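You operate a simulated robot arm through the tools that you are given. There is no shell and no other tool. Be economical: measure what you need, move in short steps, check, and stop when the job is done.

The job below is to be done with a simulated two-armed robot. You get a single attempt, and the scene is never put back.

## Task
On the counter top, fold the blue hand towel in half.

The check looks at the end state, three seconds after you hand in, the way a careful person would. Anything else that was tipped, shoved, dropped, spilled or broken makes it a failure. Flat cloth is picked up by pressing the open fingertips on it (5 to 10 N) and closing them slowly along it; thin cloth reads only 2 to 8 mm in the jaws.

## Robot
Two 7-joint arms with two-finger parallel grippers on one trunk, on a base that drives. Base frame: it is fixed to the floor where the robot stands at the start and does not move with it; the origin is under the middle of the robot, x ahead of it, y to its left, z up. Units: m, degrees, N and s.
The left shoulder is at the start at [0.07, 0.163, 1.22], the right one opposite. Places, roughly: blue hand towel [0.6, -0.1, 0.9]; counter top [0.6, -0.1, 0.9]. Payload 3.43 kg a hand.
The tool frame of a hand sits at the grasp point between the pads (the TCP): z along the fingers, y along the line on which they close. The tips reach 0.034 m beyond it. Largest opening 0.128 m; finger width 0.024, thickness 0.012; the body of the gripper, 0.048 by 0.13 m, starts 0.096 m behind the TCP.
Orientation is that of the tool frame in the base frame, as [roll, pitch, yaw] about the fixed x, y, z axes, in that order (R = Rz(yaw) Ry(pitch) Rx(roll)). With the fingers straight down and closing along the base's y, the tool's x points along the base's -x, its y along +y and its z along -z.

## Interface
- The arms move only by the tool send_rows. It takes "left_deltas", "right_deltas" or both (then of equal length, played together; a hand with none holds still); each is a list of rows, each a list of 7 numbers: the shift along the base's x, y, z in units of 50 mm (1.0 is 50 mm), then the turn, a rotation vector about the base's x, y, z in units of 6 degrees (1.0 is 6 degrees), then the opening, from 0 (shut) to 1 (fully open). In form: [[dx, dy, dz, wx, wy, wz, claw], ...]. A call has 1 to 12 rows; each row shifts and turns the commanded pose from where the row before left it. A call with a number of a shift or a turn outside -1 to 1 is refused whole. Rows are played at 5 a second. More than 0.05 m and 8.6 degrees between two rows, or a gripper value outside its range, and nothing of the call is played. Where a pose cannot be reached the arm comes as near as it can. A force on the tool above 40 N (or 10 N above the force at the start of the call, whichever is more), or a blocked arm, ends the call early, and 0.2 s more pass. The fingers move at their own pace (about 0.153 m/s each) and stop on an object; they squeeze with about 44 N. The grip force told is the motor's: it shows also when the fingers shut on nothing. Time passes only in rows, and 0.2 s behind the last, so rows that do not move let the fingers close. It gives the time, the measured TCP pose, the force on the tool (base axes), the opening and the grip force at its end, in the units of the frame above (readings bear some noise), with the torque about the TCP (base axes, N m) and any sound that the robot's microphone picked up.
- Cameras (640 x 400 px; columns grow to the right, rows downward): "scene" is now at [0.1178, -0.0142, 1.4288]; the picture's right is [-0.22, -0.97, 0.00], its down [-0.68, 0.15, -0.72] and it looks along [0.70, -0.16, -0.69] (base axes); focal length 214 px, centre (320, 200). "left" rides on the left gripper at [0.076, 0.011, -0.16] in its tool frame; the picture's right is [-0.15, 0.99, 0.00], its down [-0.88, -0.13, -0.46] and it looks along [-0.45, -0.07, 0.89] (tool axes); focal length 234 px, centre (320, 200). "right" rides on the right gripper at [0.076, -0.011, -0.16] in its tool frame; the picture's right is [0.15, 0.99, 0.00], its down [-0.88, 0.13, -0.46] and it looks along [-0.45, 0.07, 0.89] (tool axes); focal length 234 px, centre (320, 200). There is no depth. A picture from a camera that has moved, and an enlarged one, comes with that camera's place and axes in the base frame and with its lens. The place of the scene camera against the robot may be out by one fixed shift of up to 0.018 m in any direction.
- get_image(camera): a new picture of that camera. No time passes.
- move_column(by): slides the trunk up (or, below 0, down) by that many m; the arms and the scene camera ride with it, the base frame stays. It gives what a move gives, with no picture.
- steer(legs): drives the robot by 1 to 6 legs, each [ahead, left, turn to the left] in m, m and degrees, along the robot's own axes; the way and the turn of a leg run together, so that a leg with both is an arc; at most 1.5 m and 180 degrees a leg. The arms and the cameras ride along, it lands a little off, and it stops where it bumps. It gives what a move gives.
- aim_head(pan, tilt): turns the head with the scene camera to pan (to the left, within 86 degrees either way) and tilt (down, from -29 to 69), counted from straight ahead of the robot. It gives what a move gives.
- enlarge(camera, box): a new picture of the part [left, top, right, bottom] of that camera's present view, enlarged. No time passes.
- sign_off(): hands the job in; it is judged then, once.

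Work in short steps. Places have to be worked out from the pictures, the camera data and where the tool is seen: move nearer, look again, correct. Check each grasp and each placing, and mend what went wrong. You have 120 turns and 92 pictures in all, those below and enlarged ones among them. Open the grippers and draw the arms clear of the work before you hand the job in, unless the task says otherwise; then end with one line.

The tools are called after "Request:" as a command line: name --argument value ..., lists and objects as JSON in quotes. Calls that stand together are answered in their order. send_rows: Moves the arms, as the interface text tells. Its arguments: {"type":"object","properties":{"left_deltas":{"type":"array","items":{"type":"array","items":{"type":"number"}}},"right_deltas":{"type":"array","items":{"type":"array","items":{"type":"number"}}}},"required":[]} The other tools are called the same way: move_column (by) slides the trunk up or down; steer (legs) drives the base; aim_head (pan, tilt) turns the head that bears the scene camera; get_image (camera) takes a picture; enlarge (camera, box) takes an enlarged picture of a part of a camera's view; sign_off () hands the job in.

At the start:

```text
t: 0.0
left_tool_pos: [0.5448, 0.1592, 1.1054]
left_orientation: [-179.9, 0.0, 180.0]
left_ft_force: [1.2, -0.5, -0.2]
left_moment: [0.03, -0.05, -0.01]
left_grip_width: 0.1282
left_grasp_force: 0.0
right_tool_pos: [0.4849, -0.3545, 1.1474]
right_orientation: [180.0, 0.0, -180.0]
right_ft_force: [0.4, 0.5, 0.1]
right_moment: [-0.03, 0.01, -0.01]
right_grip_width: 0.1278
right_grasp_force: 0.0
trunk travel left (down, up): [-0.7, 0.24]
robot x, y, heading: [-0.0007, -0.0028, -0.1]
head pan, tilt: [-12.9, 44.0]
```

scene: 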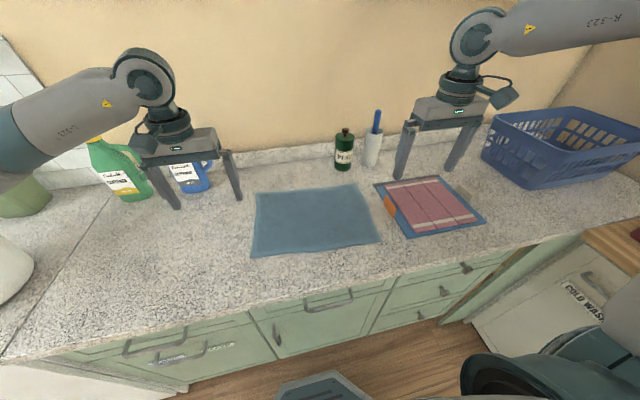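
right: 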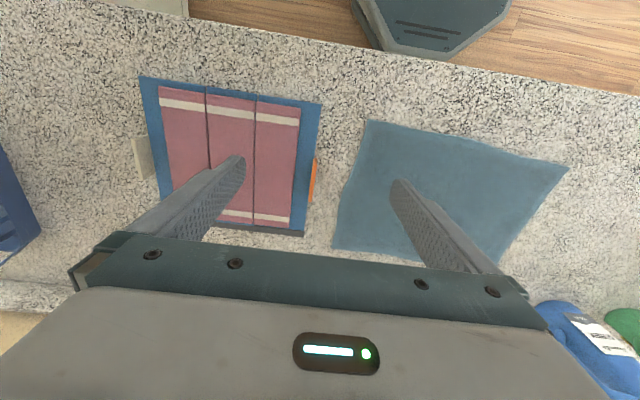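
left: 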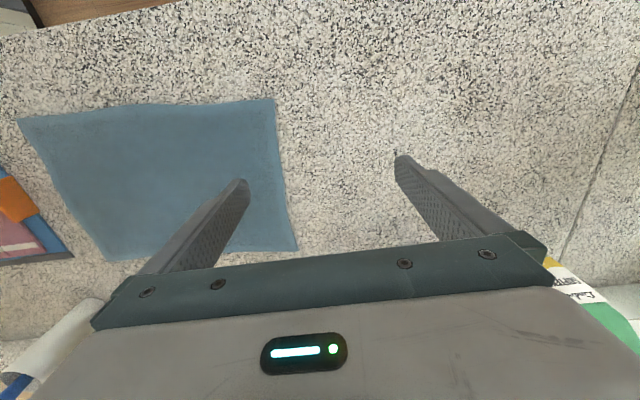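

The views agree on the towel's corners: near-left (.481,.103), near-right (.455,-.277), far-right (.728,-.295) and far-left (.757,.081). I'll fold the near edge onto the far edge with both hands, so first I hover above the near corners.

Request:
send_rows --left_deltas '[[-0.192, -0.373, -0.56, 0, 0, -0.13, 0.47], [-0.192, -0.373, -0.56, 0, 0, -0.13, 0.47], [-0.192, -0.373, -0.56, 0, 0, -0.13, 0.47], [-0.192, -0.373, -0.56, 0, 0, -0.13, 0.47], [-0.192, -0.373, -0.56, 0, 0, -0.13, 0.47], [0, 0, 0, 0, 0, 0, 0.47]]' --right_deltas '[[-0.044, 0.446, -0.72, 0, 0, -0.13, 0.47], [-0.044, 0.446, -0.72, 0, 0, -0.13, 0.47], [-0.044, 0.446, -0.72, 0, 0, -0.13, 0.47], [-0.044, 0.446, -0.72, 0, 0, -0.13, 0.47], [-0.044, 0.446, -0.72, 0, 0, -0.13, 0.47], [0, 0, 0, 0, 0, 0, 0.47]]'

Request:
get_image --camera "left"

Request:
get_image --camera "right"

Request:
get_image --camera "scene"

```text
t: 1.4
left_tool_pos: [0.4941, 0.0619, 0.9638]
left_orientation: [180.0, 0.0, 176.1]
left_ft_force: [0.2, 0.5, -0.2]
left_moment: [0.04, -0.02, 0.0]
left_grip_width: 0.0603
left_grasp_force: 0.0
right_tool_pos: [0.4724, -0.2468, 0.9672]
right_orientation: [180.0, 0.2, 176.0]
right_ft_force: [0.2, -0.2, 0.3]
right_moment: [0.01, -0.03, 0.0]
right_grip_width: 0.0604
right_grasp_force: 0.1
trunk travel left (down, up): [-0.7, 0.24]
robot x, y, heading: [0.0024, 0.0034, -0.3]
head pan, tilt: [-12.9, 44.0]
```

```text
88 pictures are left
camera left: at [0.4183, 0.0786, 1.1234], right [0.21, 0.98, 0.0], down [0.87, -0.19, 0.46], along [0.45, -0.1, -0.89], focal length 234 px, centre (320, 200)
```

left: 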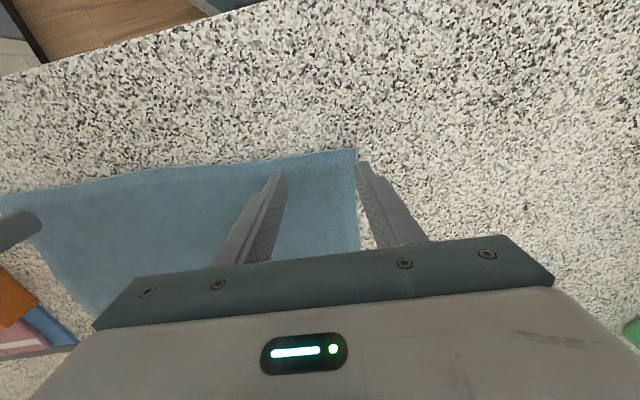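

```text
87 pictures are left
camera right: at [0.3962, -0.2525, 1.1275], right [-0.08, 1.0, 0.0], down [0.89, 0.07, 0.46], along [0.46, 0.04, -0.89], focal length 234 px, centre (320, 200)
```

right: 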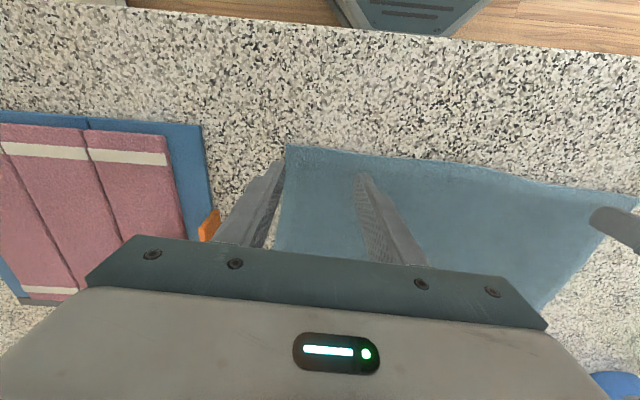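

```text
86 pictures are left
camera scene: at [0.1165, -0.0145, 1.4289], right [-0.22, -0.97, 0.0], down [-0.68, 0.16, -0.72], along [0.7, -0.16, -0.69], focal length 214 px, centre (320, 200)
```

scene: 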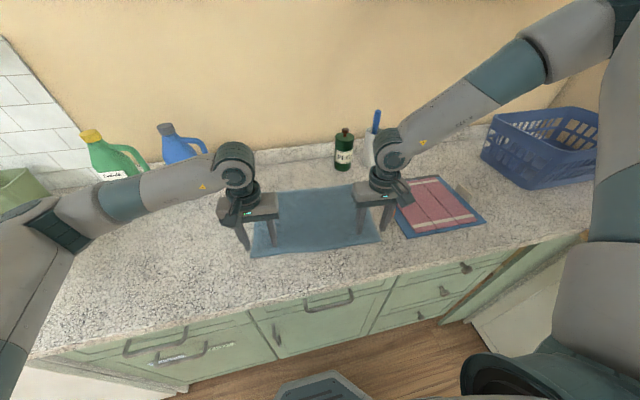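

The estimates hold: corners near (.483,.099) and (.455,-.279). The outer fingers sit right at the side edges, so I move each hand inward about 13 mm and slightly forward, then descend close to contact.

Request:
send_rows --left_deltas '[[0.12, -0.26, 0, 0, 0, 0, 0.47], [0, 0, -0.25, 0, 0, 0, 0.47], [0, 0, -0.2, 0, 0, 0, 0.47], [0, 0, 0, 0, 0, 0, 0.47]]' --right_deltas '[[0.06, 0.28, 0, 0, 0, 0, 0.47], [0, 0, -0.25, 0, 0, 0, 0.47], [0, 0, -0.25, 0, 0, 0, 0.47], [0, 0, 0, 0, 0, 0, 0.47]]'

Request:
get_image --camera "left"

Request:
get_image --camera "right"

```text
t: 2.4
left_tool_pos: [0.502, 0.0491, 0.9409]
left_orientation: [-179.9, 0.0, 176.2]
left_ft_force: [0.3, -0.1, 0.4]
left_moment: [-0.01, -0.02, 0.02]
left_grip_width: 0.0603
left_grasp_force: 0.1
right_tool_pos: [0.4763, -0.2324, 0.9434]
right_orientation: [180.0, 0.0, 175.9]
right_ft_force: [-0.2, -0.6, 0.6]
right_moment: [0.0, -0.03, -0.01]
right_grip_width: 0.06
right_grasp_force: 0.0
trunk travel left (down, up): [-0.7, 0.24]
robot x, y, heading: [0.0012, -0.002, 0.1]
head pan, tilt: [-12.9, 44.0]
```

```text
85 pictures are left
camera left: at [0.4263, 0.0658, 1.101], right [0.21, 0.98, 0.0], down [0.87, -0.19, 0.46], along [0.45, -0.1, -0.89], focal length 234 px, centre (320, 200)
```

left: 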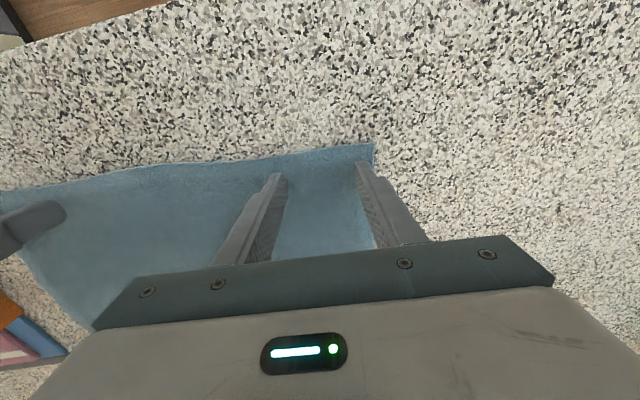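

```text
84 pictures are left
camera right: at [0.3997, -0.2373, 1.1035], right [-0.08, 1.0, 0.0], down [0.89, 0.07, 0.46], along [0.45, 0.04, -0.89], focal length 234 px, centre (320, 200)
```

right: 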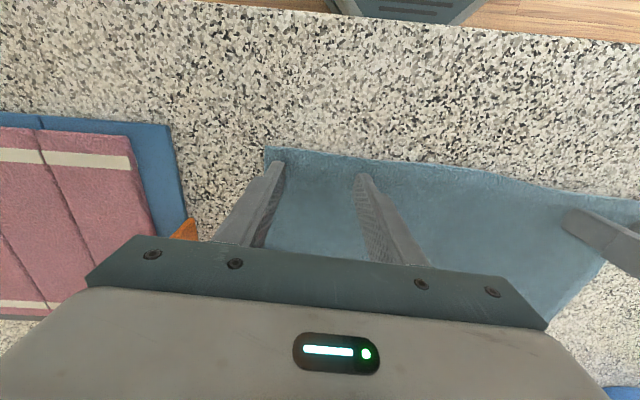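

Both fingertip pairs are over the cloth at the corners. I creep down to find contact, 2 mm at a time.

Request:
send_rows --left_deltas '[[0, 0, -0.06, 0, 0, 0, 0.47], [0, 0, -0.04, 0, 0, 0, 0.47], [0, 0, 0, 0, 0, 0, 0.47]]' --right_deltas '[[0, 0, -0.08, 0, 0, 0, 0.47], [0, 0, -0.07, 0, 0, 0, 0.47], [0, 0, 0, 0, 0, 0, 0.47]]'

```text
t: 3.2
left_tool_pos: [0.5016, 0.0508, 0.9368]
left_orientation: [-180.0, 0.1, 176.2]
left_ft_force: [1.4, -1.8, 6.3]
left_moment: [-0.07, -0.03, 0.02]
left_grip_width: 0.0601
left_grasp_force: 0.1
right_tool_pos: [0.4764, -0.2308, 0.9367]
right_orientation: [-179.9, 0.1, 176.2]
right_ft_force: [1.6, -1.5, 10.5]
right_moment: [-0.17, -0.06, 0.03]
right_grip_width: 0.06
right_grasp_force: 0.1
trunk travel left (down, up): [-0.7, 0.24]
robot x, y, heading: [0.0006, -0.0019, -0.0]
head pan, tilt: [-12.9, 44.0]
```

Contact: left 6 N, right 10 N. I ease the right hand a hair and close both slowly along the cloth.

Request:
send_rows --left_deltas '[[0, 0, -0.01, 0, 0, 0, 0.43], [0, 0, 0, 0, 0, 0, 0.39], [0, 0, 0, 0, 0, 0, 0.35], [0, 0, 0, 0, 0, 0, 0.31], [0, 0, 0, 0, 0, 0, 0.27], [0, 0, 0, 0, 0, 0, 0.23], [0, 0, 0, 0, 0, 0, 0.18], [0, 0, 0, 0, 0, 0, 0.13], [0, 0, 0, 0, 0, 0, 0.08], [0, 0, 0, 0, 0, 0, 0.03], [0, 0, 0, 0, 0, 0, 0], [0, 0, 0, 0, 0, 0, 0]]' --right_deltas '[[0, 0, 0.02, 0, 0, 0, 0.43], [0, 0, 0, 0, 0, 0, 0.39], [0, 0, 0, 0, 0, 0, 0.35], [0, 0, 0, 0, 0, 0, 0.31], [0, 0, 0, 0, 0, 0, 0.27], [0, 0, 0, 0, 0, 0, 0.23], [0, 0, 0, 0, 0, 0, 0.18], [0, 0, 0, 0, 0, 0, 0.13], [0, 0, 0, 0, 0, 0, 0.08], [0, 0, 0, 0, 0, 0, 0.03], [0, 0, 0, 0, 0, 0, 0], [0, 0, 0, 0, 0, 0, 0]]'

Request:
get_image --camera "left"

Request:
get_image --camera "right"

```text
t: 5.8
left_tool_pos: [0.5001, 0.0506, 0.9367]
left_orientation: [-179.9, 0.1, 176.1]
left_ft_force: [-0.5, -6.0, 13.5]
left_moment: [-0.28, 0.04, 0.08]
left_grip_width: 0.0046
left_grasp_force: 39.3
right_tool_pos: [0.4748, -0.2309, 0.9392]
right_orientation: [-180.0, 0.1, 176.0]
right_ft_force: [0.3, 6.2, 4.7]
right_moment: [0.22, -0.02, -0.04]
right_grip_width: 0.0036
right_grasp_force: 38.3
trunk travel left (down, up): [-0.7, 0.24]
robot x, y, heading: [0.0002, 0.0013, 0.2]
head pan, tilt: [-12.9, 44.0]
```

```text
83 pictures are left
camera left: at [0.4256, 0.0673, 1.0966], right [0.21, 0.98, 0.0], down [0.87, -0.19, 0.46], along [0.45, -0.1, -0.89], focal length 234 px, centre (320, 200)
```

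left: 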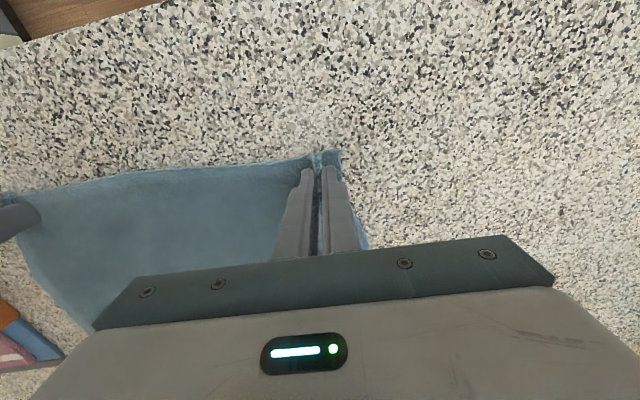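

```text
82 pictures are left
camera right: at [0.3989, -0.2363, 1.0972], right [-0.08, 1.0, 0.0], down [0.89, 0.07, 0.46], along [0.46, 0.04, -0.89], focal length 234 px, centre (320, 200)
```

right: 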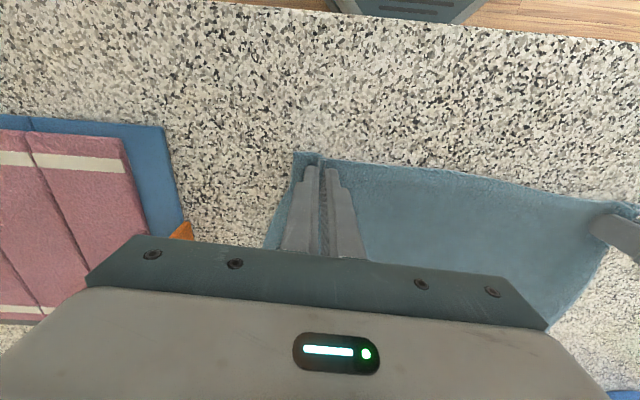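

Both hands show a pinched ridge (4.6 and 3.6 mm). I lift a little and check.

Request:
send_rows --left_deltas '[[0, 0, 0.25, 0, 0, 0, 0], [0.15, -0.01, 0.3, 0, 0, 0, 0], [0.2, -0.015, 0.35, 0, 0, 0, 0], [0.2, -0.015, 0.35, 0, 0, 0, 0]]' --right_deltas '[[0, 0, 0.25, 0, 0, 0, 0], [0.15, -0.01, 0.3, 0, 0, 0, 0], [0.2, -0.015, 0.35, 0, 0, 0, 0], [0.2, -0.015, 0.35, 0, 0, 0, 0]]'

Request:
get_image --camera "scene"

Request:
get_image --camera "left"

Request:
get_image --camera "right"

```text
t: 6.8
left_tool_pos: [0.5303, 0.0488, 1.0005]
left_orientation: [-180.0, 0.0, 176.1]
left_ft_force: [0.3, -6.8, -0.3]
left_moment: [-0.27, -0.02, 0.05]
left_grip_width: 0.0046
left_grasp_force: 38.7
right_tool_pos: [0.5031, -0.2324, 0.9996]
right_orientation: [-180.0, 0.0, 176.2]
right_ft_force: [0.7, 6.8, -0.5]
right_moment: [0.27, -0.02, 0.0]
right_grip_width: 0.0041
right_grasp_force: 38.2
trunk travel left (down, up): [-0.7, 0.24]
robot x, y, heading: [-0.0036, -0.0011, -0.1]
head pan, tilt: [-12.9, 44.0]
```

```text
81 pictures are left
camera scene: at [0.1172, -0.0143, 1.4288], right [-0.22, -0.97, 0.0], down [-0.68, 0.15, -0.72], along [0.7, -0.16, -0.69], focal length 214 px, centre (320, 200)
```

scene: 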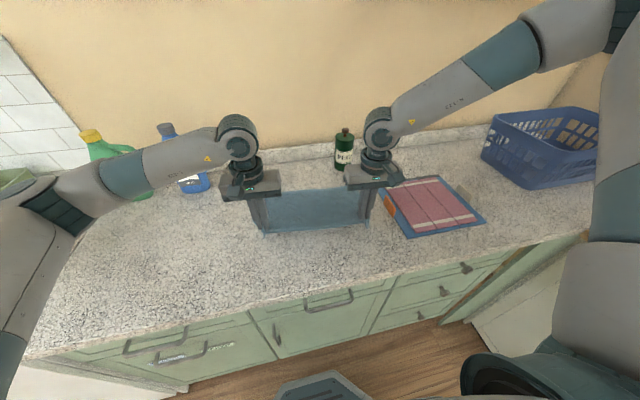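

```text
80 pictures are left
camera left: at [0.4543, 0.0656, 1.1594], right [0.21, 0.98, 0.0], down [0.87, -0.19, 0.46], along [0.45, -0.1, -0.89], focal length 234 px, centre (320, 200)
```

left: 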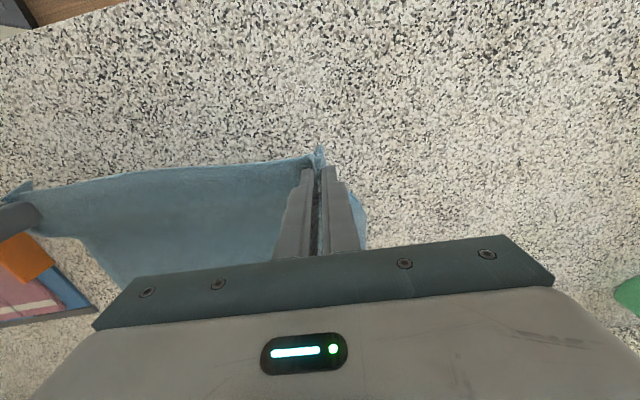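

```text
79 pictures are left
camera right: at [0.4269, -0.2385, 1.1591], right [-0.08, 1.0, 0.0], down [0.89, 0.07, 0.46], along [0.45, 0.04, -0.89], focal length 234 px, centre (320, 200)
```

right: 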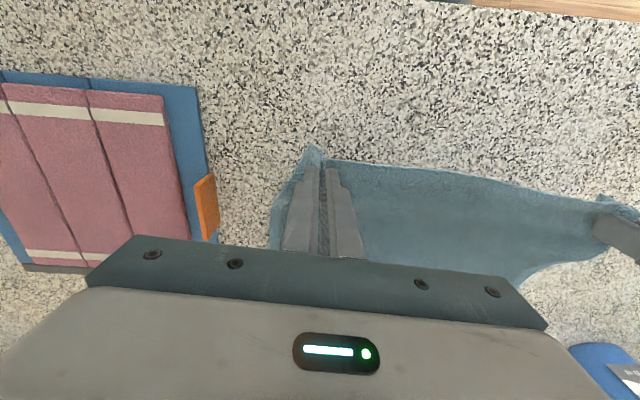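

Both corners are held and the edge is up. I carry it over in an arc toward the far edge, relaxing the lateral pull a little, and stop a few cm above the surface.

Request:
send_rows --left_deltas '[[0.3, -0.04, 0.2, 0, 0, 0, 0], [0.3, -0.04, 0.2, 0, 0, 0, 0], [0.4, -0.04, 0.15, 0, 0, 0, 0], [0.4, -0.04, 0.15, 0, 0, 0, 0], [0.4, -0.04, 0.05, 0, 0, 0, 0], [0.4, -0.04, 0.05, 0, 0, 0, 0], [0.4, -0.04, -0.2, 0, 0, 0, 0], [0.4, -0.04, -0.2, 0, 0, 0, 0], [0.3, -0.03, -0.25, 0, 0, 0, 0], [0.3, -0.03, -0.25, 0, 0, 0, 0], [0, 0, 0, 0, 0, 0, 0]]' --right_deltas '[[0.3, -0.02, 0.2, 0, 0, 0, 0], [0.3, -0.02, 0.2, 0, 0, 0, 0], [0.4, -0.03, 0.15, 0, 0, 0, 0], [0.4, -0.03, 0.15, 0, 0, 0, 0], [0.4, -0.03, 0.05, 0, 0, 0, 0], [0.4, -0.03, 0.05, 0, 0, 0, 0], [0.4, -0.03, -0.2, 0, 0, 0, 0], [0.4, -0.03, -0.2, 0, 0, 0, 0], [0.3, -0.03, -0.25, 0, 0, 0, 0], [0.3, -0.03, -0.25, 0, 0, 0, 0], [0, 0, 0, 0, 0, 0, 0]]'

Request:
get_image --camera "scene"

Request:
get_image --camera "left"

Request:
get_image --camera "right"

```text
t: 9.2
left_tool_pos: [0.7103, 0.0288, 0.995]
left_orientation: [-179.8, 0.0, 176.0]
left_ft_force: [-1.9, -11.1, -0.3]
left_moment: [-0.41, 0.06, 0.11]
left_grip_width: 0.0048
left_grasp_force: 39.3
right_tool_pos: [0.6715, -0.256, 1.0011]
right_orientation: [179.8, 0.2, 176.1]
right_ft_force: [1.4, 11.3, 0.3]
right_moment: [0.39, -0.03, -0.04]
right_grip_width: 0.0039
right_grasp_force: 38.3
right hand out of reach, approached as far as the arm can: row 9, 10
trunk travel left (down, up): [-0.7, 0.24]
robot x, y, heading: [-0.0002, 0.0007, -0.2]
head pan, tilt: [-12.9, 44.0]
```

```text
78 pictures are left
camera scene: at [0.1177, -0.0138, 1.4288], right [-0.22, -0.97, 0.0], down [-0.68, 0.15, -0.72], along [0.7, -0.16, -0.69], focal length 214 px, centre (320, 200)
```

scene: 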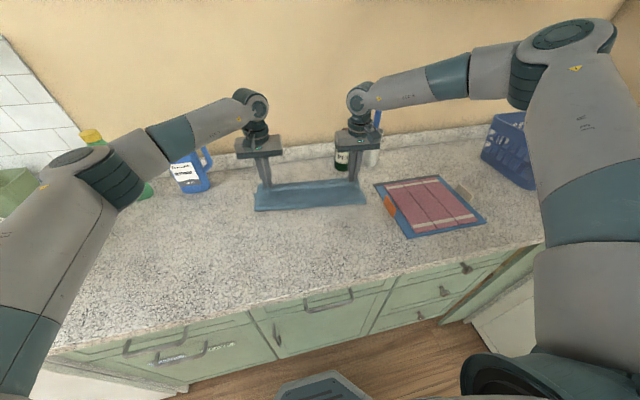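

```text
77 pictures are left
camera left: at [0.635, 0.0456, 1.1533], right [0.21, 0.98, 0.0], down [0.87, -0.19, 0.46], along [0.45, -0.1, -0.89], focal length 234 px, centre (320, 200)
```

left: 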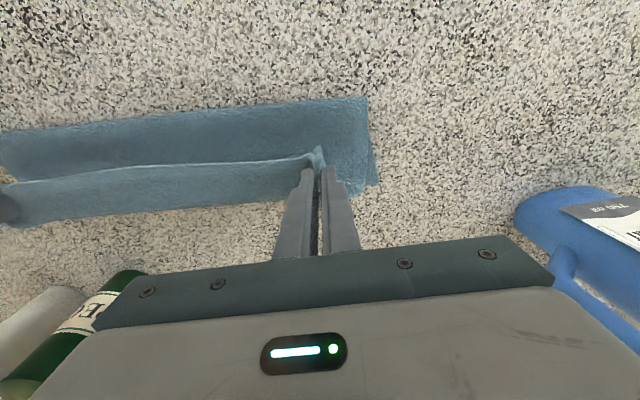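

```text
76 pictures are left
camera right: at [0.5945, -0.2627, 1.1602], right [-0.08, 1.0, 0.0], down [0.89, 0.07, 0.46], along [0.46, 0.04, -0.89], focal length 234 px, centre (320, 200)
```

right: 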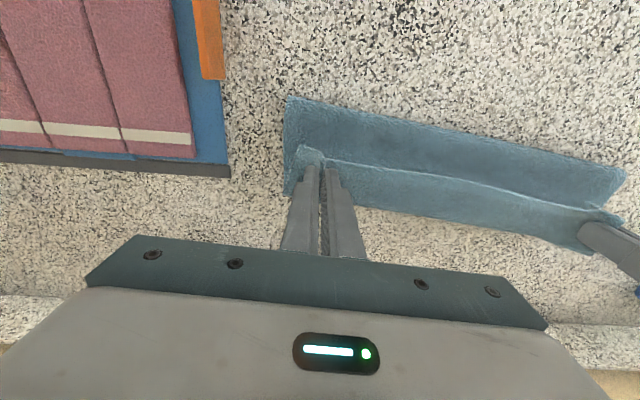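

The right hand reported the reach limit, and the crease seems to sit a bit forward of the midline. A closer look before lowering.

Request:
enlarge --camera "scene" --box '[220, 120, 400, 230]'

Request:
enlarge --camera "left" --box '[0, 70, 400, 250]'

```text
3.56 times, centred on (310, 175) of scene
camera zoom: at [0.1177, -0.0138, 1.4288], right [-0.22, -0.97, 0.0], down [-0.68, 0.15, -0.72], along [0.7, -0.16, -0.69], focal length 763 px, centre (356, 289)
```

zoom: 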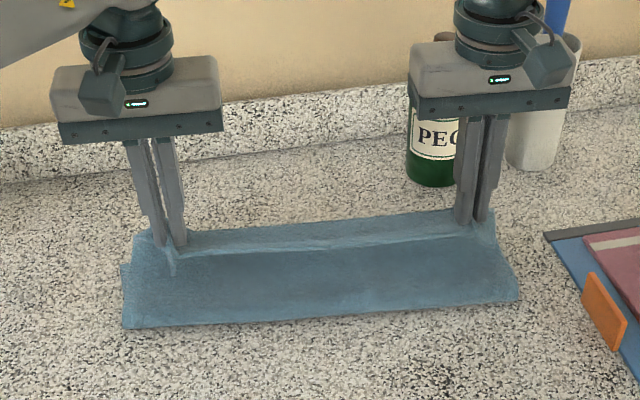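

```text
1.60 times, centred on (200, 160) of left
camera zoom: at [0.635, 0.0456, 1.1533], right [0.21, 0.98, 0.0], down [0.87, -0.19, 0.46], along [0.45, -0.1, -0.89], focal length 375 px, centre (512, 264)
```

zoom: 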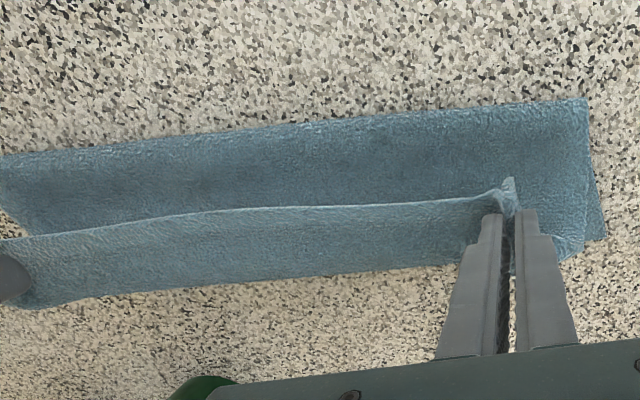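

The crease is actually about mid-towel: the whole towel slid forward about 4 cm, and its far edge is now at x≈.80 on the left and ≈.75 on the right. Cloth is taut between the hands (11 N), so I bring the hands slightly together first and lower the left hand a little.

Request:
send_rows --left_deltas '[[0, -0.1, 0, 0, 0, 0, 0], [0, -0.1, 0, 0, 0, 0, 0], [0, 0, 0, 0, 0, 0, 0]]' --right_deltas '[[0, 0.1, 0, 0, 0, 0, 0], [0, 0.1, 0, 0, 0, 0, 0], [0, 0, -0.1, 0, 0, 0, 0]]'

```text
t: 10.0
left_tool_pos: [0.7109, 0.0203, 0.9933]
left_orientation: [-179.9, -0.1, 176.1]
left_ft_force: [0.6, -0.9, 0.1]
left_moment: [-0.06, 0.05, 0.06]
left_grip_width: 0.0045
left_grasp_force: 38.9
right_tool_pos: [0.6652, -0.2519, 0.9979]
right_orientation: [180.0, 0.1, 176.0]
right_ft_force: [0.4, 1.9, -0.4]
right_moment: [0.0, 0.02, -0.01]
right_grip_width: 0.0038
right_grasp_force: 38.0
right hand out of reach, approached as far as the arm can: row 2
trunk travel left (down, up): [-0.7, 0.24]
robot x, y, heading: [-0.0032, 0.0029, -0.1]
head pan, tilt: [-12.9, 44.0]
```

Tension is released. The right arm is at its reach limit, so I drive the base ahead 5.5 cm, which carries both hands (and the edge) forward together.

Request:
steer --legs '[[0.055, 0, 0]]'

Request:
enlarge --camera "scene" --box '[220, 120, 400, 230]'

Request:
get_image --camera "right"

Request:
get_image --camera "left"

```text
t: 10.9
left_tool_pos: [0.7633, 0.0194, 0.995]
left_orientation: [179.9, 0.1, 176.0]
left_ft_force: [-0.3, 0.3, -0.5]
left_moment: [-0.05, 0.02, -0.01]
left_grip_width: 0.0044
left_grasp_force: 38.8
right_tool_pos: [0.7174, -0.2517, 0.9995]
right_orientation: [179.9, 0.2, 176.0]
right_ft_force: [0.4, 0.7, -0.2]
right_moment: [0.02, -0.01, -0.04]
right_grip_width: 0.0036
right_grasp_force: 38.3
trunk travel left (down, up): [-0.7, 0.24]
robot x, y, heading: [0.0551, 0.001, 0.0]
head pan, tilt: [-12.9, 44.0]
```

```text
3.56 times, centred on (310, 175) of scene
camera zoom: at [0.1692, -0.0142, 1.4292], right [-0.22, -0.97, 0.0], down [-0.68, 0.16, -0.72], along [0.7, -0.16, -0.69], focal length 763 px, centre (356, 289)
```

zoom: 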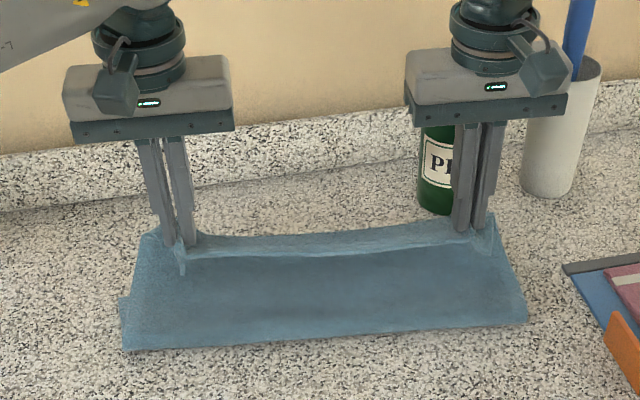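

```text
72 pictures are left
camera right: at [0.6402, -0.2585, 1.1592], right [-0.08, 1.0, 0.0], down [0.89, 0.07, 0.46], along [0.46, 0.04, -0.89], focal length 234 px, centre (320, 200)
```

right: 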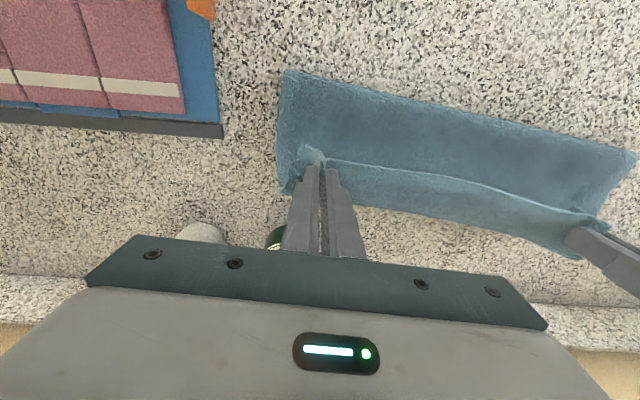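

```text
71 pictures are left
camera left: at [0.6865, 0.0353, 1.1545], right [0.21, 0.98, 0.0], down [0.87, -0.19, 0.46], along [0.45, -0.1, -0.89], focal length 234 px, centre (320, 200)
```

left: 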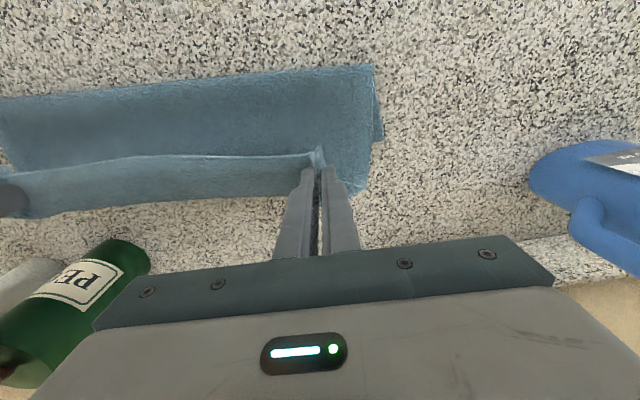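

Now it's clear: the lower layer hasn't moved (far-left corner still at .755), but the crease has advanced to about .68. The cloth is held with its sheet pointing forward, making a Z-bulge. I'll lay it back flat and redo the fold far edge to near edge, fingers closing along x, with room to tilt. First I carry the edge back.

Request:
send_rows --left_deltas '[[-0.3, 0.03, 0.3, 0, 0, 0, 0], [-0.5, 0.04, 0.3, 0, 0, 0, 0], [-0.6, 0.04, 0.2, 0, 0, 0, 0], [-0.6, 0.04, 0.1, 0, 0, 0, 0], [-0.6, 0.05, 0, 0, 0, 0, 0], [-0.6, 0.06, -0.1, 0, 0, 0, 0], [-0.6, 0.06, -0.3, 0, 0, 0, 0], [-0.5, 0.06, -0.4, 0, 0, 0, 0], [-0.4, 0.06, -0.4, 0, 0, 0, 0], [0, 0, 0, 0, 0, 0, 0]]' --right_deltas '[[-0.3, 0.03, 0.3, 0, 0, 0, 0], [-0.5, 0.04, 0.3, 0, 0, 0, 0], [-0.6, 0.04, 0.2, 0, 0, 0, 0], [-0.6, 0.04, 0.1, 0, 0, 0, 0], [-0.6, 0.04, 0, 0, 0, 0, 0], [-0.6, 0.03, -0.1, 0, 0, 0, 0], [-0.6, 0.02, -0.3, 0, 0, 0, 0], [-0.5, 0.02, -0.4, 0, 0, 0, 0], [-0.4, 0.02, -0.4, 0, 0, 0, 0], [0, 0, 0, 0, 0, 0, 0]]'

Request:
get_image --camera "scene"

```text
t: 13.2
left_tool_pos: [0.5297, 0.0402, 0.9793]
left_orientation: [-180.0, 0.1, 176.0]
left_ft_force: [0.1, -4.7, -0.5]
left_moment: [-0.17, 0.04, 0.06]
left_grip_width: 0.0044
left_grasp_force: 39.1
right_tool_pos: [0.486, -0.2376, 0.9831]
right_orientation: [179.9, 0.1, 175.9]
right_ft_force: [0.3, 4.6, -0.4]
right_moment: [0.15, 0.0, -0.03]
right_grip_width: 0.0037
right_grasp_force: 38.4
trunk travel left (down, up): [-0.7, 0.24]
robot x, y, heading: [0.0531, 0.0009, 0.1]
head pan, tilt: [-12.9, 44.0]
```

```text
70 pictures are left
camera scene: at [0.1717, -0.0144, 1.4288], right [-0.22, -0.97, 0.0], down [-0.68, 0.16, -0.72], along [0.7, -0.16, -0.69], focal length 214 px, centre (320, 200)
```

scene: 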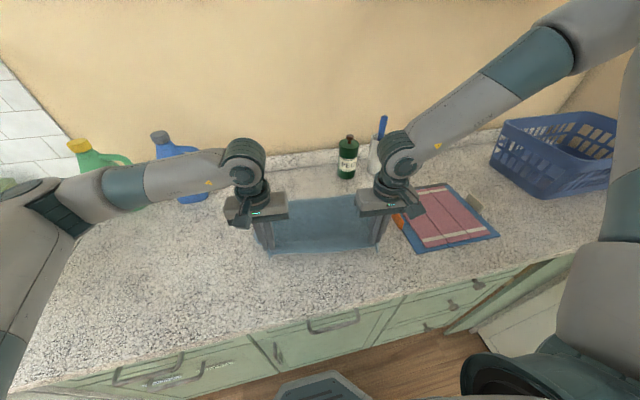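

The edge is back near its start. I lower it to the counter, stretching slightly toward the front.

Request:
send_rows --left_deltas '[[-0.25, 0.03, -0.25, 0, 0, 0, 0], [-0.25, 0.03, -0.25, 0, 0, 0, 0], [-0.24, 0.03, -0.26, 0, 0, 0, 0], [0, 0, 0, 0, 0, 0, 0]]' --right_deltas '[[-0.11, 0, -0.25, 0, 0, 0, 0], [-0.11, 0, -0.29, 0, 0, 0, 0], [-0.1, 0, -0.28, 0, 0, 0, 0], [0, 0, 0, 0, 0, 0, 0]]'

Request:
enlarge --camera "scene" --box '[220, 150, 420, 270]'

```text
t: 14.2
left_tool_pos: [0.4915, 0.0463, 0.942]
left_orientation: [-180.0, -0.1, 176.1]
left_ft_force: [-0.6, -8.1, 0.3]
left_moment: [-0.35, 0.02, 0.1]
left_grip_width: 0.0044
left_grasp_force: 38.2
right_tool_pos: [0.4683, -0.2387, 0.9426]
right_orientation: [179.9, 0.1, 176.0]
right_ft_force: [0.1, 8.7, 0.1]
right_moment: [0.27, -0.02, -0.03]
right_grip_width: 0.0035
right_grasp_force: 38.4
trunk travel left (down, up): [-0.7, 0.24]
robot x, y, heading: [0.054, -0.0008, -0.1]
head pan, tilt: [-12.9, 44.0]
```

```text
3.20 times, centred on (320, 210) of scene
camera zoom: at [0.1715, -0.0144, 1.4288], right [-0.22, -0.97, 0.0], down [-0.68, 0.16, -0.72], along [0.7, -0.16, -0.69], focal length 686 px, centre (320, 168)
```

zoom: 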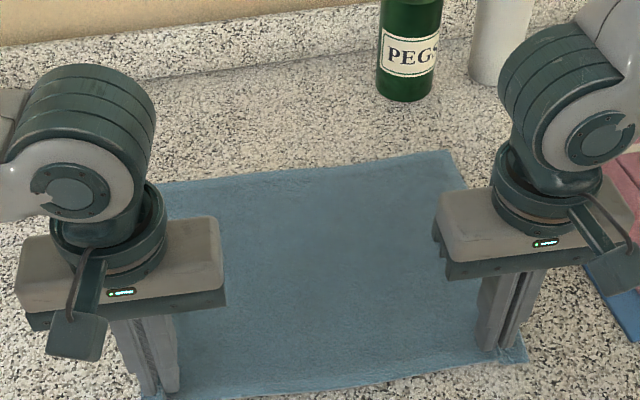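

It lies flat again. I open both hands slowly, lift, and look.

Request:
send_rows --left_deltas '[[0, 0, -0.02, 0, 0, 0, 0.1], [0, 0, 0, 0, 0, 0, 0.25], [0, 0, 0.1, 0, 0, 0, 0.4], [0, 0, 0.4, 0, 0, 0, 0.4], [0, 0, 0.9, 0, 0, 0, 0.4], [0, 0, 0.9, 0, 0, 0, 0.4], [0, 0, 0.6, 0, 0, 0, 0.4]]' --right_deltas '[[0, 0, -0.02, 0, 0, 0, 0.1], [0, 0, 0, 0, 0, 0, 0.25], [0, 0, 0.1, 0, 0, 0, 0.4], [0, 0, 0.4, 0, 0, 0, 0.4], [0, 0, 0.9, 0, 0, 0, 0.4], [0, 0, 0.9, 0, 0, 0, 0.4], [0, 0, 0.6, 0, 0, 0, 0.4]]'

Request:
get_image --camera "scene"

Request:
get_image --camera "left"

Request:
get_image --camera "right"

```text
t: 15.8
left_tool_pos: [0.4889, 0.043, 1.0854]
left_orientation: [-180.0, 0.0, 176.0]
left_ft_force: [-0.1, -0.2, -0.8]
left_moment: [0.0, -0.02, 0.04]
left_grip_width: 0.051
left_grasp_force: 0.1
right_tool_pos: [0.4684, -0.2388, 1.0878]
right_orientation: [179.9, 0.1, 175.9]
right_ft_force: [0.4, -0.8, 1.5]
right_moment: [-0.02, 0.01, -0.01]
right_grip_width: 0.0512
right_grasp_force: 0.0
trunk travel left (down, up): [-0.7, 0.24]
robot x, y, heading: [0.053, 0.0034, -0.0]
head pan, tilt: [-12.9, 44.0]
```

```text
68 pictures are left
camera scene: at [0.1708, -0.0147, 1.4288], right [-0.22, -0.97, 0.0], down [-0.68, 0.16, -0.72], along [0.7, -0.16, -0.69], focal length 214 px, centre (320, 200)
```

scene: 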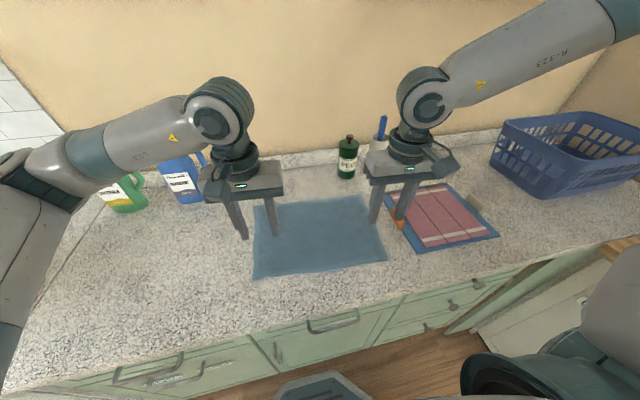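

```text
67 pictures are left
camera left: at [0.4136, 0.0594, 1.2447], right [0.21, 0.98, 0.0], down [0.87, -0.19, 0.46], along [0.45, -0.1, -0.89], focal length 234 px, centre (320, 200)
```

left: 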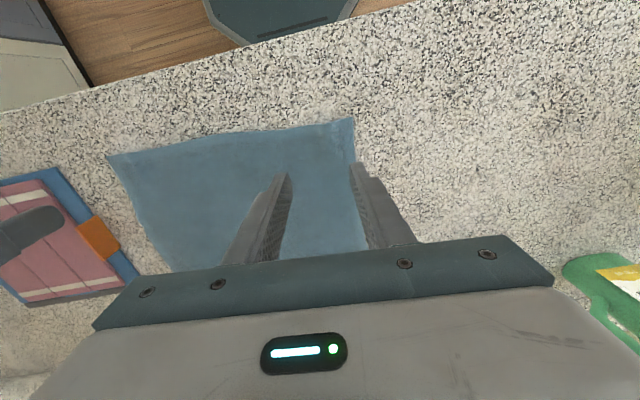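

```text
66 pictures are left
camera right: at [0.3912, -0.2445, 1.2474], right [-0.08, 1.0, 0.0], down [0.89, 0.07, 0.46], along [0.46, 0.04, -0.89], focal length 234 px, centre (320, 200)
```

right: 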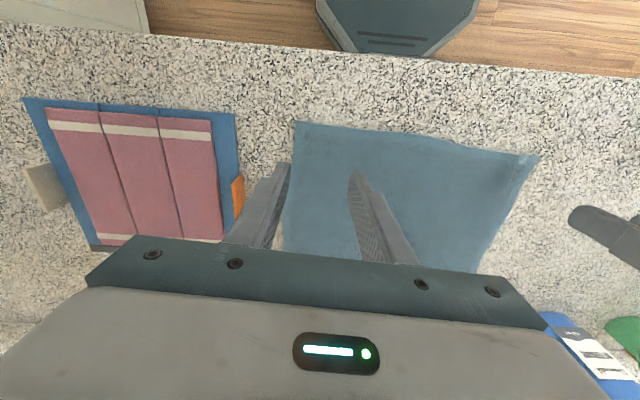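

The towel is flat again. I rotate both grippers 90° so they close along x, while clear above.

Request:
send_rows --left_deltas '[[0.2, 0, 0, 0, 0, -1, 0.4], [0.2, 0, 0, 0, 0, -1, 0.4], [0.2, 0, 0, 0, 0, -1, 0.4], [0.2, 0, 0, 0, 0, -1, 0.4], [0.2, 0, 0, 0, 0, -1, 0.4], [0.2, 0, 0, 0, 0, -1, 0.4], [0.2, 0, 0, 0, 0, -1, 0.4], [0.2, 0, 0, 0, 0, -1, 0.4]]' --right_deltas '[[0.2, 0, 0, 0, 0, 1, 0.4], [0.2, 0, 0, 0, 0, 1, 0.4], [0.2, 0, 0, 0, 0, 1, 0.4], [0.2, 0, 0, 0, 0, 1, 0.4], [0.2, 0, 0, 0, 0, 1, 0.4], [0.2, 0, 0, 0, 0, 1, 0.4], [0.2, 0, 0, 0, 0, 1, 0.4], [0.2, 0, 0, 0, 0, 1, 0.4]]'

```text
t: 17.6
left_tool_pos: [0.5717, 0.0465, 1.0849]
left_orientation: [-179.9, 0.0, 128.0]
left_ft_force: [0.2, -0.4, -0.8]
left_moment: [-0.01, 0.04, -0.01]
left_grip_width: 0.0514
left_grasp_force: 0.0
right_tool_pos: [0.5495, -0.2376, 1.0848]
right_orientation: [179.9, 0.1, -135.9]
right_ft_force: [0.1, 0.4, -0.8]
right_moment: [0.01, 0.01, -0.02]
right_grip_width: 0.0513
right_grasp_force: 0.0
trunk travel left (down, up): [-0.7, 0.24]
robot x, y, heading: [0.0555, -0.0011, -0.1]
head pan, tilt: [-12.9, 44.0]
```

Rotation works both ways; I finish the turn and move forward toward the far edge.

Request:
send_rows --left_deltas '[[0.35, 0, 0, 0, 0, -1, 0.4], [0.35, 0, 0, 0, 0, -1, 0.4], [0.35, 0, 0, 0, 0, -1, 0.4], [0.35, 0, 0, 0, 0, -1, 0.4], [0.35, 0, 0, 0, 0, -1, 0.4], [0.35, 0, 0, 0, 0, -1, 0.4], [0.35, 0, 0, 0, 0, -1, 0.4], [0, 0, 0, 0, 0, 0, 0.4]]' --right_deltas '[[0.3, 0, 0, 0, 0, 1, 0.4], [0.3, 0, 0, 0, 0, 1, 0.4], [0.3, 0, 0, 0, 0, 1, 0.4], [0.3, 0, 0, 0, 0, 1, 0.4], [0.3, 0, 0, 0, 0, 1, 0.4], [0.3, 0, 0, 0, 0, 1, 0.4], [0.3, 0, 0, 0, 0, 1, 0.4], [0, 0, 0, 0, 0, 0, 0.4]]'

Request:
get_image --camera "left"

Request:
get_image --camera "right"

Request:
get_image --camera "scene"

```text
t: 19.4
left_tool_pos: [0.6256, 0.0445, 1.0843]
left_orientation: [-180.0, -0.1, 110.0]
left_ft_force: [-0.1, -0.1, -0.5]
left_moment: [-0.01, 0.0, 0.01]
left_grip_width: 0.0513
left_grasp_force: 0.0
left hand out of reach, approached as far as the arm can: row 4, 5, 6, 7
right_tool_pos: [0.4851, -0.122, 1.0594]
right_orientation: [-179.5, 0.0, -94.6]
right_ft_force: [0.8, -0.4, 0.6]
right_moment: [0.02, 0.01, 0.03]
right_grip_width: 0.0509
right_grasp_force: 0.1
right hand out of reach, approached as far as the arm can: row 3, 4, 5, 6, 7
trunk travel left (down, up): [-0.7, 0.24]
robot x, y, heading: [0.054, -0.0008, 0.0]
head pan, tilt: [-12.9, 44.0]
```

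```text
65 pictures are left
camera left: at [0.6092, 0.1191, 1.2446], right [0.98, 0.2, 0.0], down [0.18, -0.87, 0.45], along [0.09, -0.45, -0.89], focal length 234 px, centre (320, 200)
```

left: 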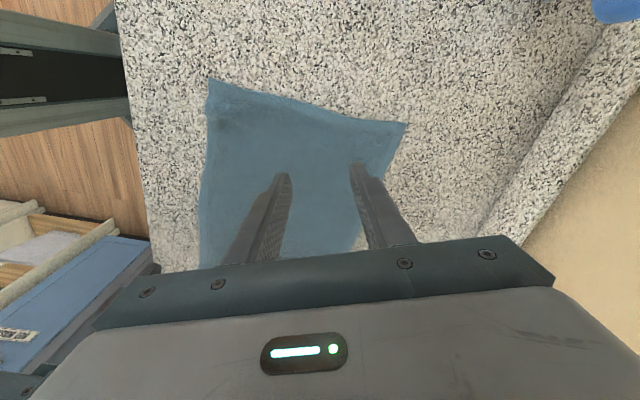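

```text
64 pictures are left
camera right: at [0.4895, -0.1996, 1.2197], right [-1.0, -0.07, -0.01], down [-0.06, 0.89, 0.45], along [-0.02, 0.45, -0.89], focal length 234 px, centre (320, 200)
```

right: 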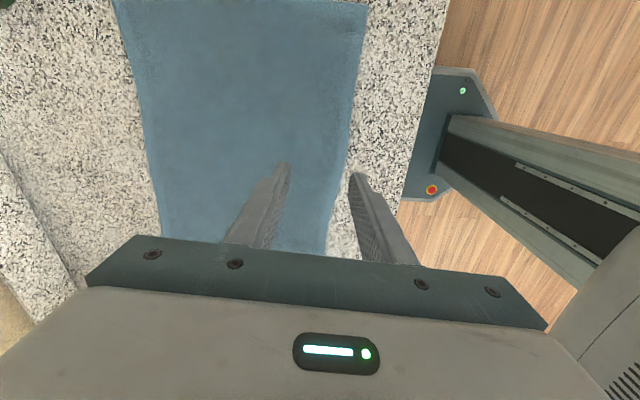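

```text
63 pictures are left
camera scene: at [0.1722, -0.0156, 1.4287], right [-0.22, -0.97, 0.0], down [-0.68, 0.16, -0.72], along [0.7, -0.16, -0.7], focal length 214 px, centre (320, 200)
```

scene: 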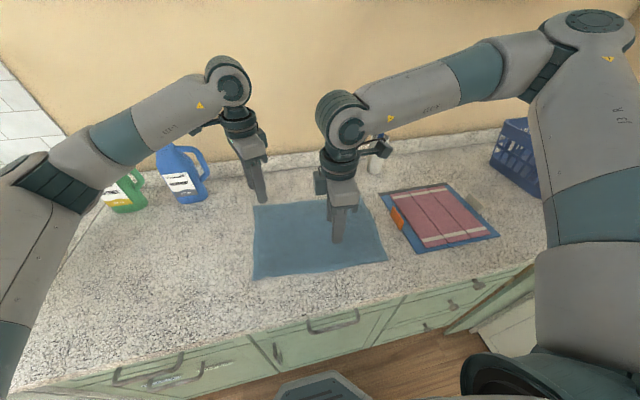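

The right arm swerved at wrist limits, so that yaw is unusable far out. I go back to fingers closing along y and will fold far→near, tilting the fingers forward so the sheet turns over properly. First I undo the yaw turns.

Request:
send_rows --left_deltas '[[-0.35, 0, 0.1, 0, 0, 1, 0.4], [-0.35, 0, 0, 0, 0, 1, 0.4], [-0.35, 0, 0, 0, 0, 1, 0.4], [-0.35, 0, 0, 0, 0, 1, 0.4], [-0.35, 0, 0, 0, 0, 1, 0.4], [-0.35, 0, 0, 0, 0, 1, 0.4], [-0.35, 0, 0, 0, 0, 1, 0.4], [0, 0, 0, 0, 0, 1, 0.4], [0, 0, 0, 0, 0, 1, 0.4], [0, 0, 0, 0, 0, 1, 0.4], [0, 0, 0, 0, 0, 1, 0.4], [0, 0, 0, 0, 0, 1, 0.4]]' --right_deltas '[[-0.3, 0, 0.1, 0, 0, -1, 0.4], [-0.3, 0, 0, 0, 0, -1, 0.4], [-0.3, 0, 0, 0, 0, -1, 0.4], [-0.3, 0, 0, 0, 0, -1, 0.4], [-0.3, 0, 0, 0, 0, -1, 0.4], [-0.3, 0, 0, 0, 0, -1, 0.4], [-0.3, 0, 0, 0, 0, -1, 0.4], [0, 0, 0, 0, 0, -1, 0.4], [0, 0, 0, 0, 0, -1, 0.4], [0, 0, 0, 0, 0, -1, 0.4], [0, 0, 0, 0, 0, -1, 0.4], [0, 0, 0, 0, 0, -1, 0.4]]'

```text
t: 21.9
left_tool_pos: [0.5039, 0.0463, 1.0916]
left_orientation: [-180.0, 0.1, -177.9]
left_ft_force: [0.7, -0.2, -0.1]
left_moment: [-0.02, -0.01, -0.03]
left_grip_width: 0.0507
left_grasp_force: 0.0
right_tool_pos: [0.399, -0.1219, 1.0745]
right_orientation: [179.9, 0.1, -166.1]
right_ft_force: [0.6, 0.3, 0.4]
right_moment: [0.01, 0.02, -0.01]
right_grip_width: 0.0514
right_grasp_force: 0.2
right hand out of reach, approached as far as the arm can: row 6, 7
trunk travel left (down, up): [-0.7, 0.24]
robot x, y, heading: [0.0546, -0.0014, -0.0]
head pan, tilt: [-12.9, 44.0]
```

I restore yaw to 176° and move above the far edge.

Request:
send_rows --left_deltas '[[0.56, -0.02, -0.12, 0, 0, -0.5, 0.47], [0.56, -0.02, -0.12, 0, 0, -0.5, 0.47], [0.56, -0.02, -0.12, 0, 0, 0, 0.47], [0.56, -0.02, -0.12, 0, 0, 0, 0.47], [0.56, -0.02, -0.12, 0, 0, 0, 0.47], [0.56, -0.02, -0.12, 0, 0, 0, 0.47], [0.56, -0.02, -0.12, 0, 0, 0, 0.47], [0, 0, 0, 0, 0, 0, 0.47]]' --right_deltas '[[0.2, -0.6, -0.07, 0, 0, -1, 0.47], [0.6, -0.6, -0.07, 0, 0, -1, 0.47], [0.8, -0.4, -0.07, 0, 0, -1, 0.47], [0.9, -0.3, -0.07, 0, 0, 0, 0.47], [1, -0.3, -0.07, 0, 0, 0, 0.47], [1, -0.2, -0.07, 0, 0, 0, 0.47], [1, -0.2, -0.07, 0, 0, 0, 0.47], [0, 0, 0, 0, 0, 0, 0.47]]'

Request:
get_image --camera "left"

Request:
get_image --camera "right"

Request:
get_image --camera "scene"

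```text
refused: row 5 steps farther than a row can; nothing moved
```

```text
62 pictures are left
camera left: at [0.4263, 0.0541, 1.2499], right [0.11, 0.99, 0.0], down [0.88, -0.1, 0.46], along [0.45, -0.05, -0.89], focal length 234 px, centre (320, 200)
```

left: 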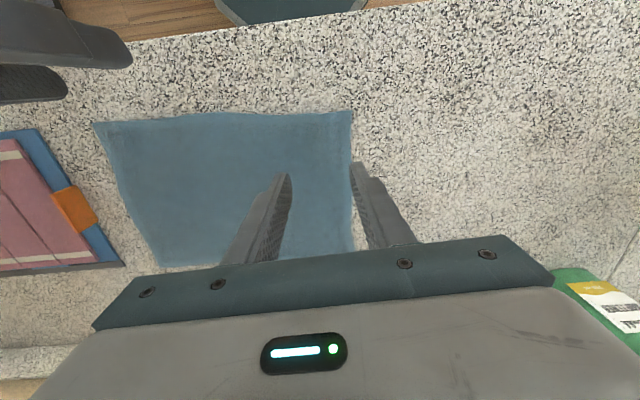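

```text
61 pictures are left
camera right: at [0.327, -0.1516, 1.2352], right [-0.38, 0.93, 0.0], down [0.82, 0.34, 0.46], along [0.42, 0.17, -0.89], focal length 234 px, centre (320, 200)
```

right: 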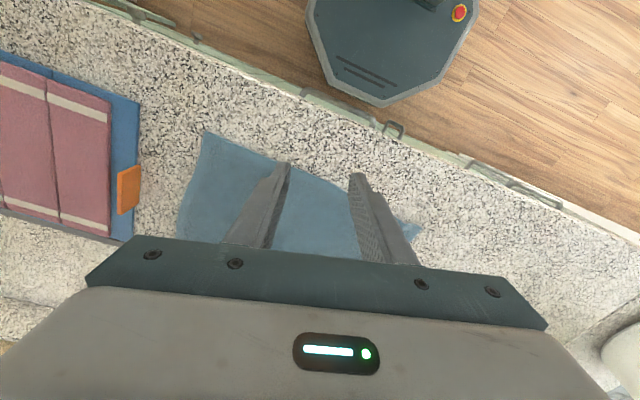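

```text
60 pictures are left
camera scene: at [0.1716, -0.0142, 1.4288], right [-0.22, -0.97, 0.0], down [-0.68, 0.16, -0.72], along [0.7, -0.16, -0.69], focal length 214 px, centre (320, 200)
```

scene: 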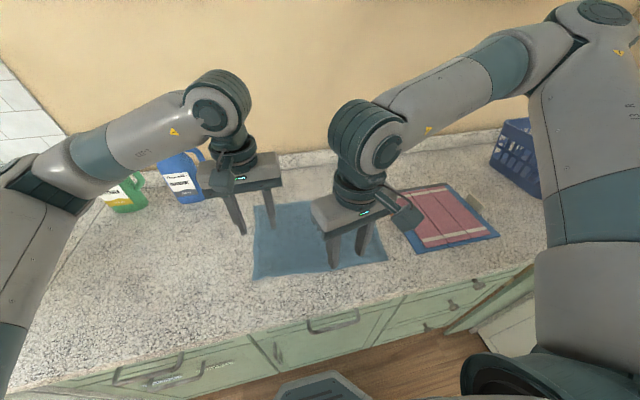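

One row exceeded the combined step; resending with smaller steps.

Request:
send_rows --left_deltas '[[0.5, -0.02, -0.12, 0, 0, -0.5, 0.47], [0.5, -0.02, -0.12, 0, 0, -0.5, 0.47], [0.5, -0.02, -0.12, 0, 0, 0, 0.47], [0.5, -0.02, -0.12, 0, 0, 0, 0.47], [0.5, -0.02, -0.12, 0, 0, 0, 0.47], [0.5, -0.02, -0.12, 0, 0, 0, 0.47], [0.5, -0.02, -0.12, 0, 0, 0, 0.47], [0.4, 0, 0, 0, 0, 0, 0.47], [0, 0, 0, 0, 0, 0, 0.47]]' --right_deltas '[[0.2, -0.6, -0.07, 0, 0, -1, 0.47], [0.6, -0.6, -0.07, 0, 0, -1, 0.47], [0.7, -0.4, -0.07, 0, 0, -1, 0.47], [0.8, -0.3, -0.07, 0, 0, 0, 0.47], [0.8, -0.3, -0.07, 0, 0, 0, 0.47], [0.9, -0.2, -0.07, 0, 0, 0, 0.47], [0.8, -0.2, -0.07, 0, 0, 0, 0.47], [0.7, 0, 0, 0, 0, 0, 0.47], [0, 0, 0, 0, 0, 0, 0.47]]'

Request:
get_image --camera "left"

Request:
get_image --camera "right"

```text
t: 23.9
left_tool_pos: [0.6973, 0.038, 1.0485]
left_orientation: [-179.9, 0.0, 175.9]
left_ft_force: [0.7, 0.3, 0.7]
left_moment: [0.02, -0.04, 0.01]
left_grip_width: 0.0601
left_grasp_force: 0.1
right_tool_pos: [0.6717, -0.2491, 1.0508]
right_orientation: [179.9, 0.0, 176.0]
right_ft_force: [-0.1, 0.2, 0.4]
right_moment: [-0.01, -0.01, 0.02]
right_grip_width: 0.0604
right_grasp_force: 0.1
trunk travel left (down, up): [-0.7, 0.24]
robot x, y, heading: [0.0559, 0.0018, -0.1]
head pan, tilt: [-12.9, 44.0]
```

```text
59 pictures are left
camera left: at [0.6219, 0.0544, 1.2077], right [0.21, 0.98, 0.0], down [0.87, -0.19, 0.46], along [0.45, -0.1, -0.89], focal length 234 px, centre (320, 200)
```

left: 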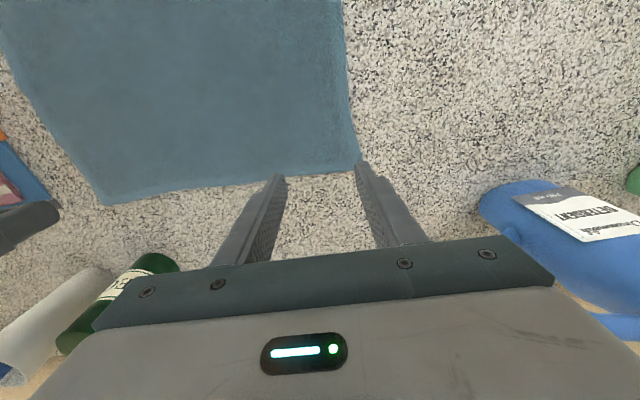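

```text
58 pictures are left
camera right: at [0.5943, -0.2559, 1.21], right [-0.08, 1.0, 0.0], down [0.89, 0.07, 0.46], along [0.46, 0.04, -0.89], focal length 234 px, centre (320, 200)
```

right: 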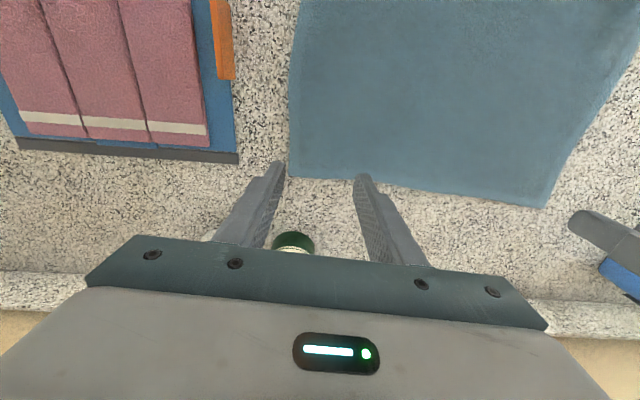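

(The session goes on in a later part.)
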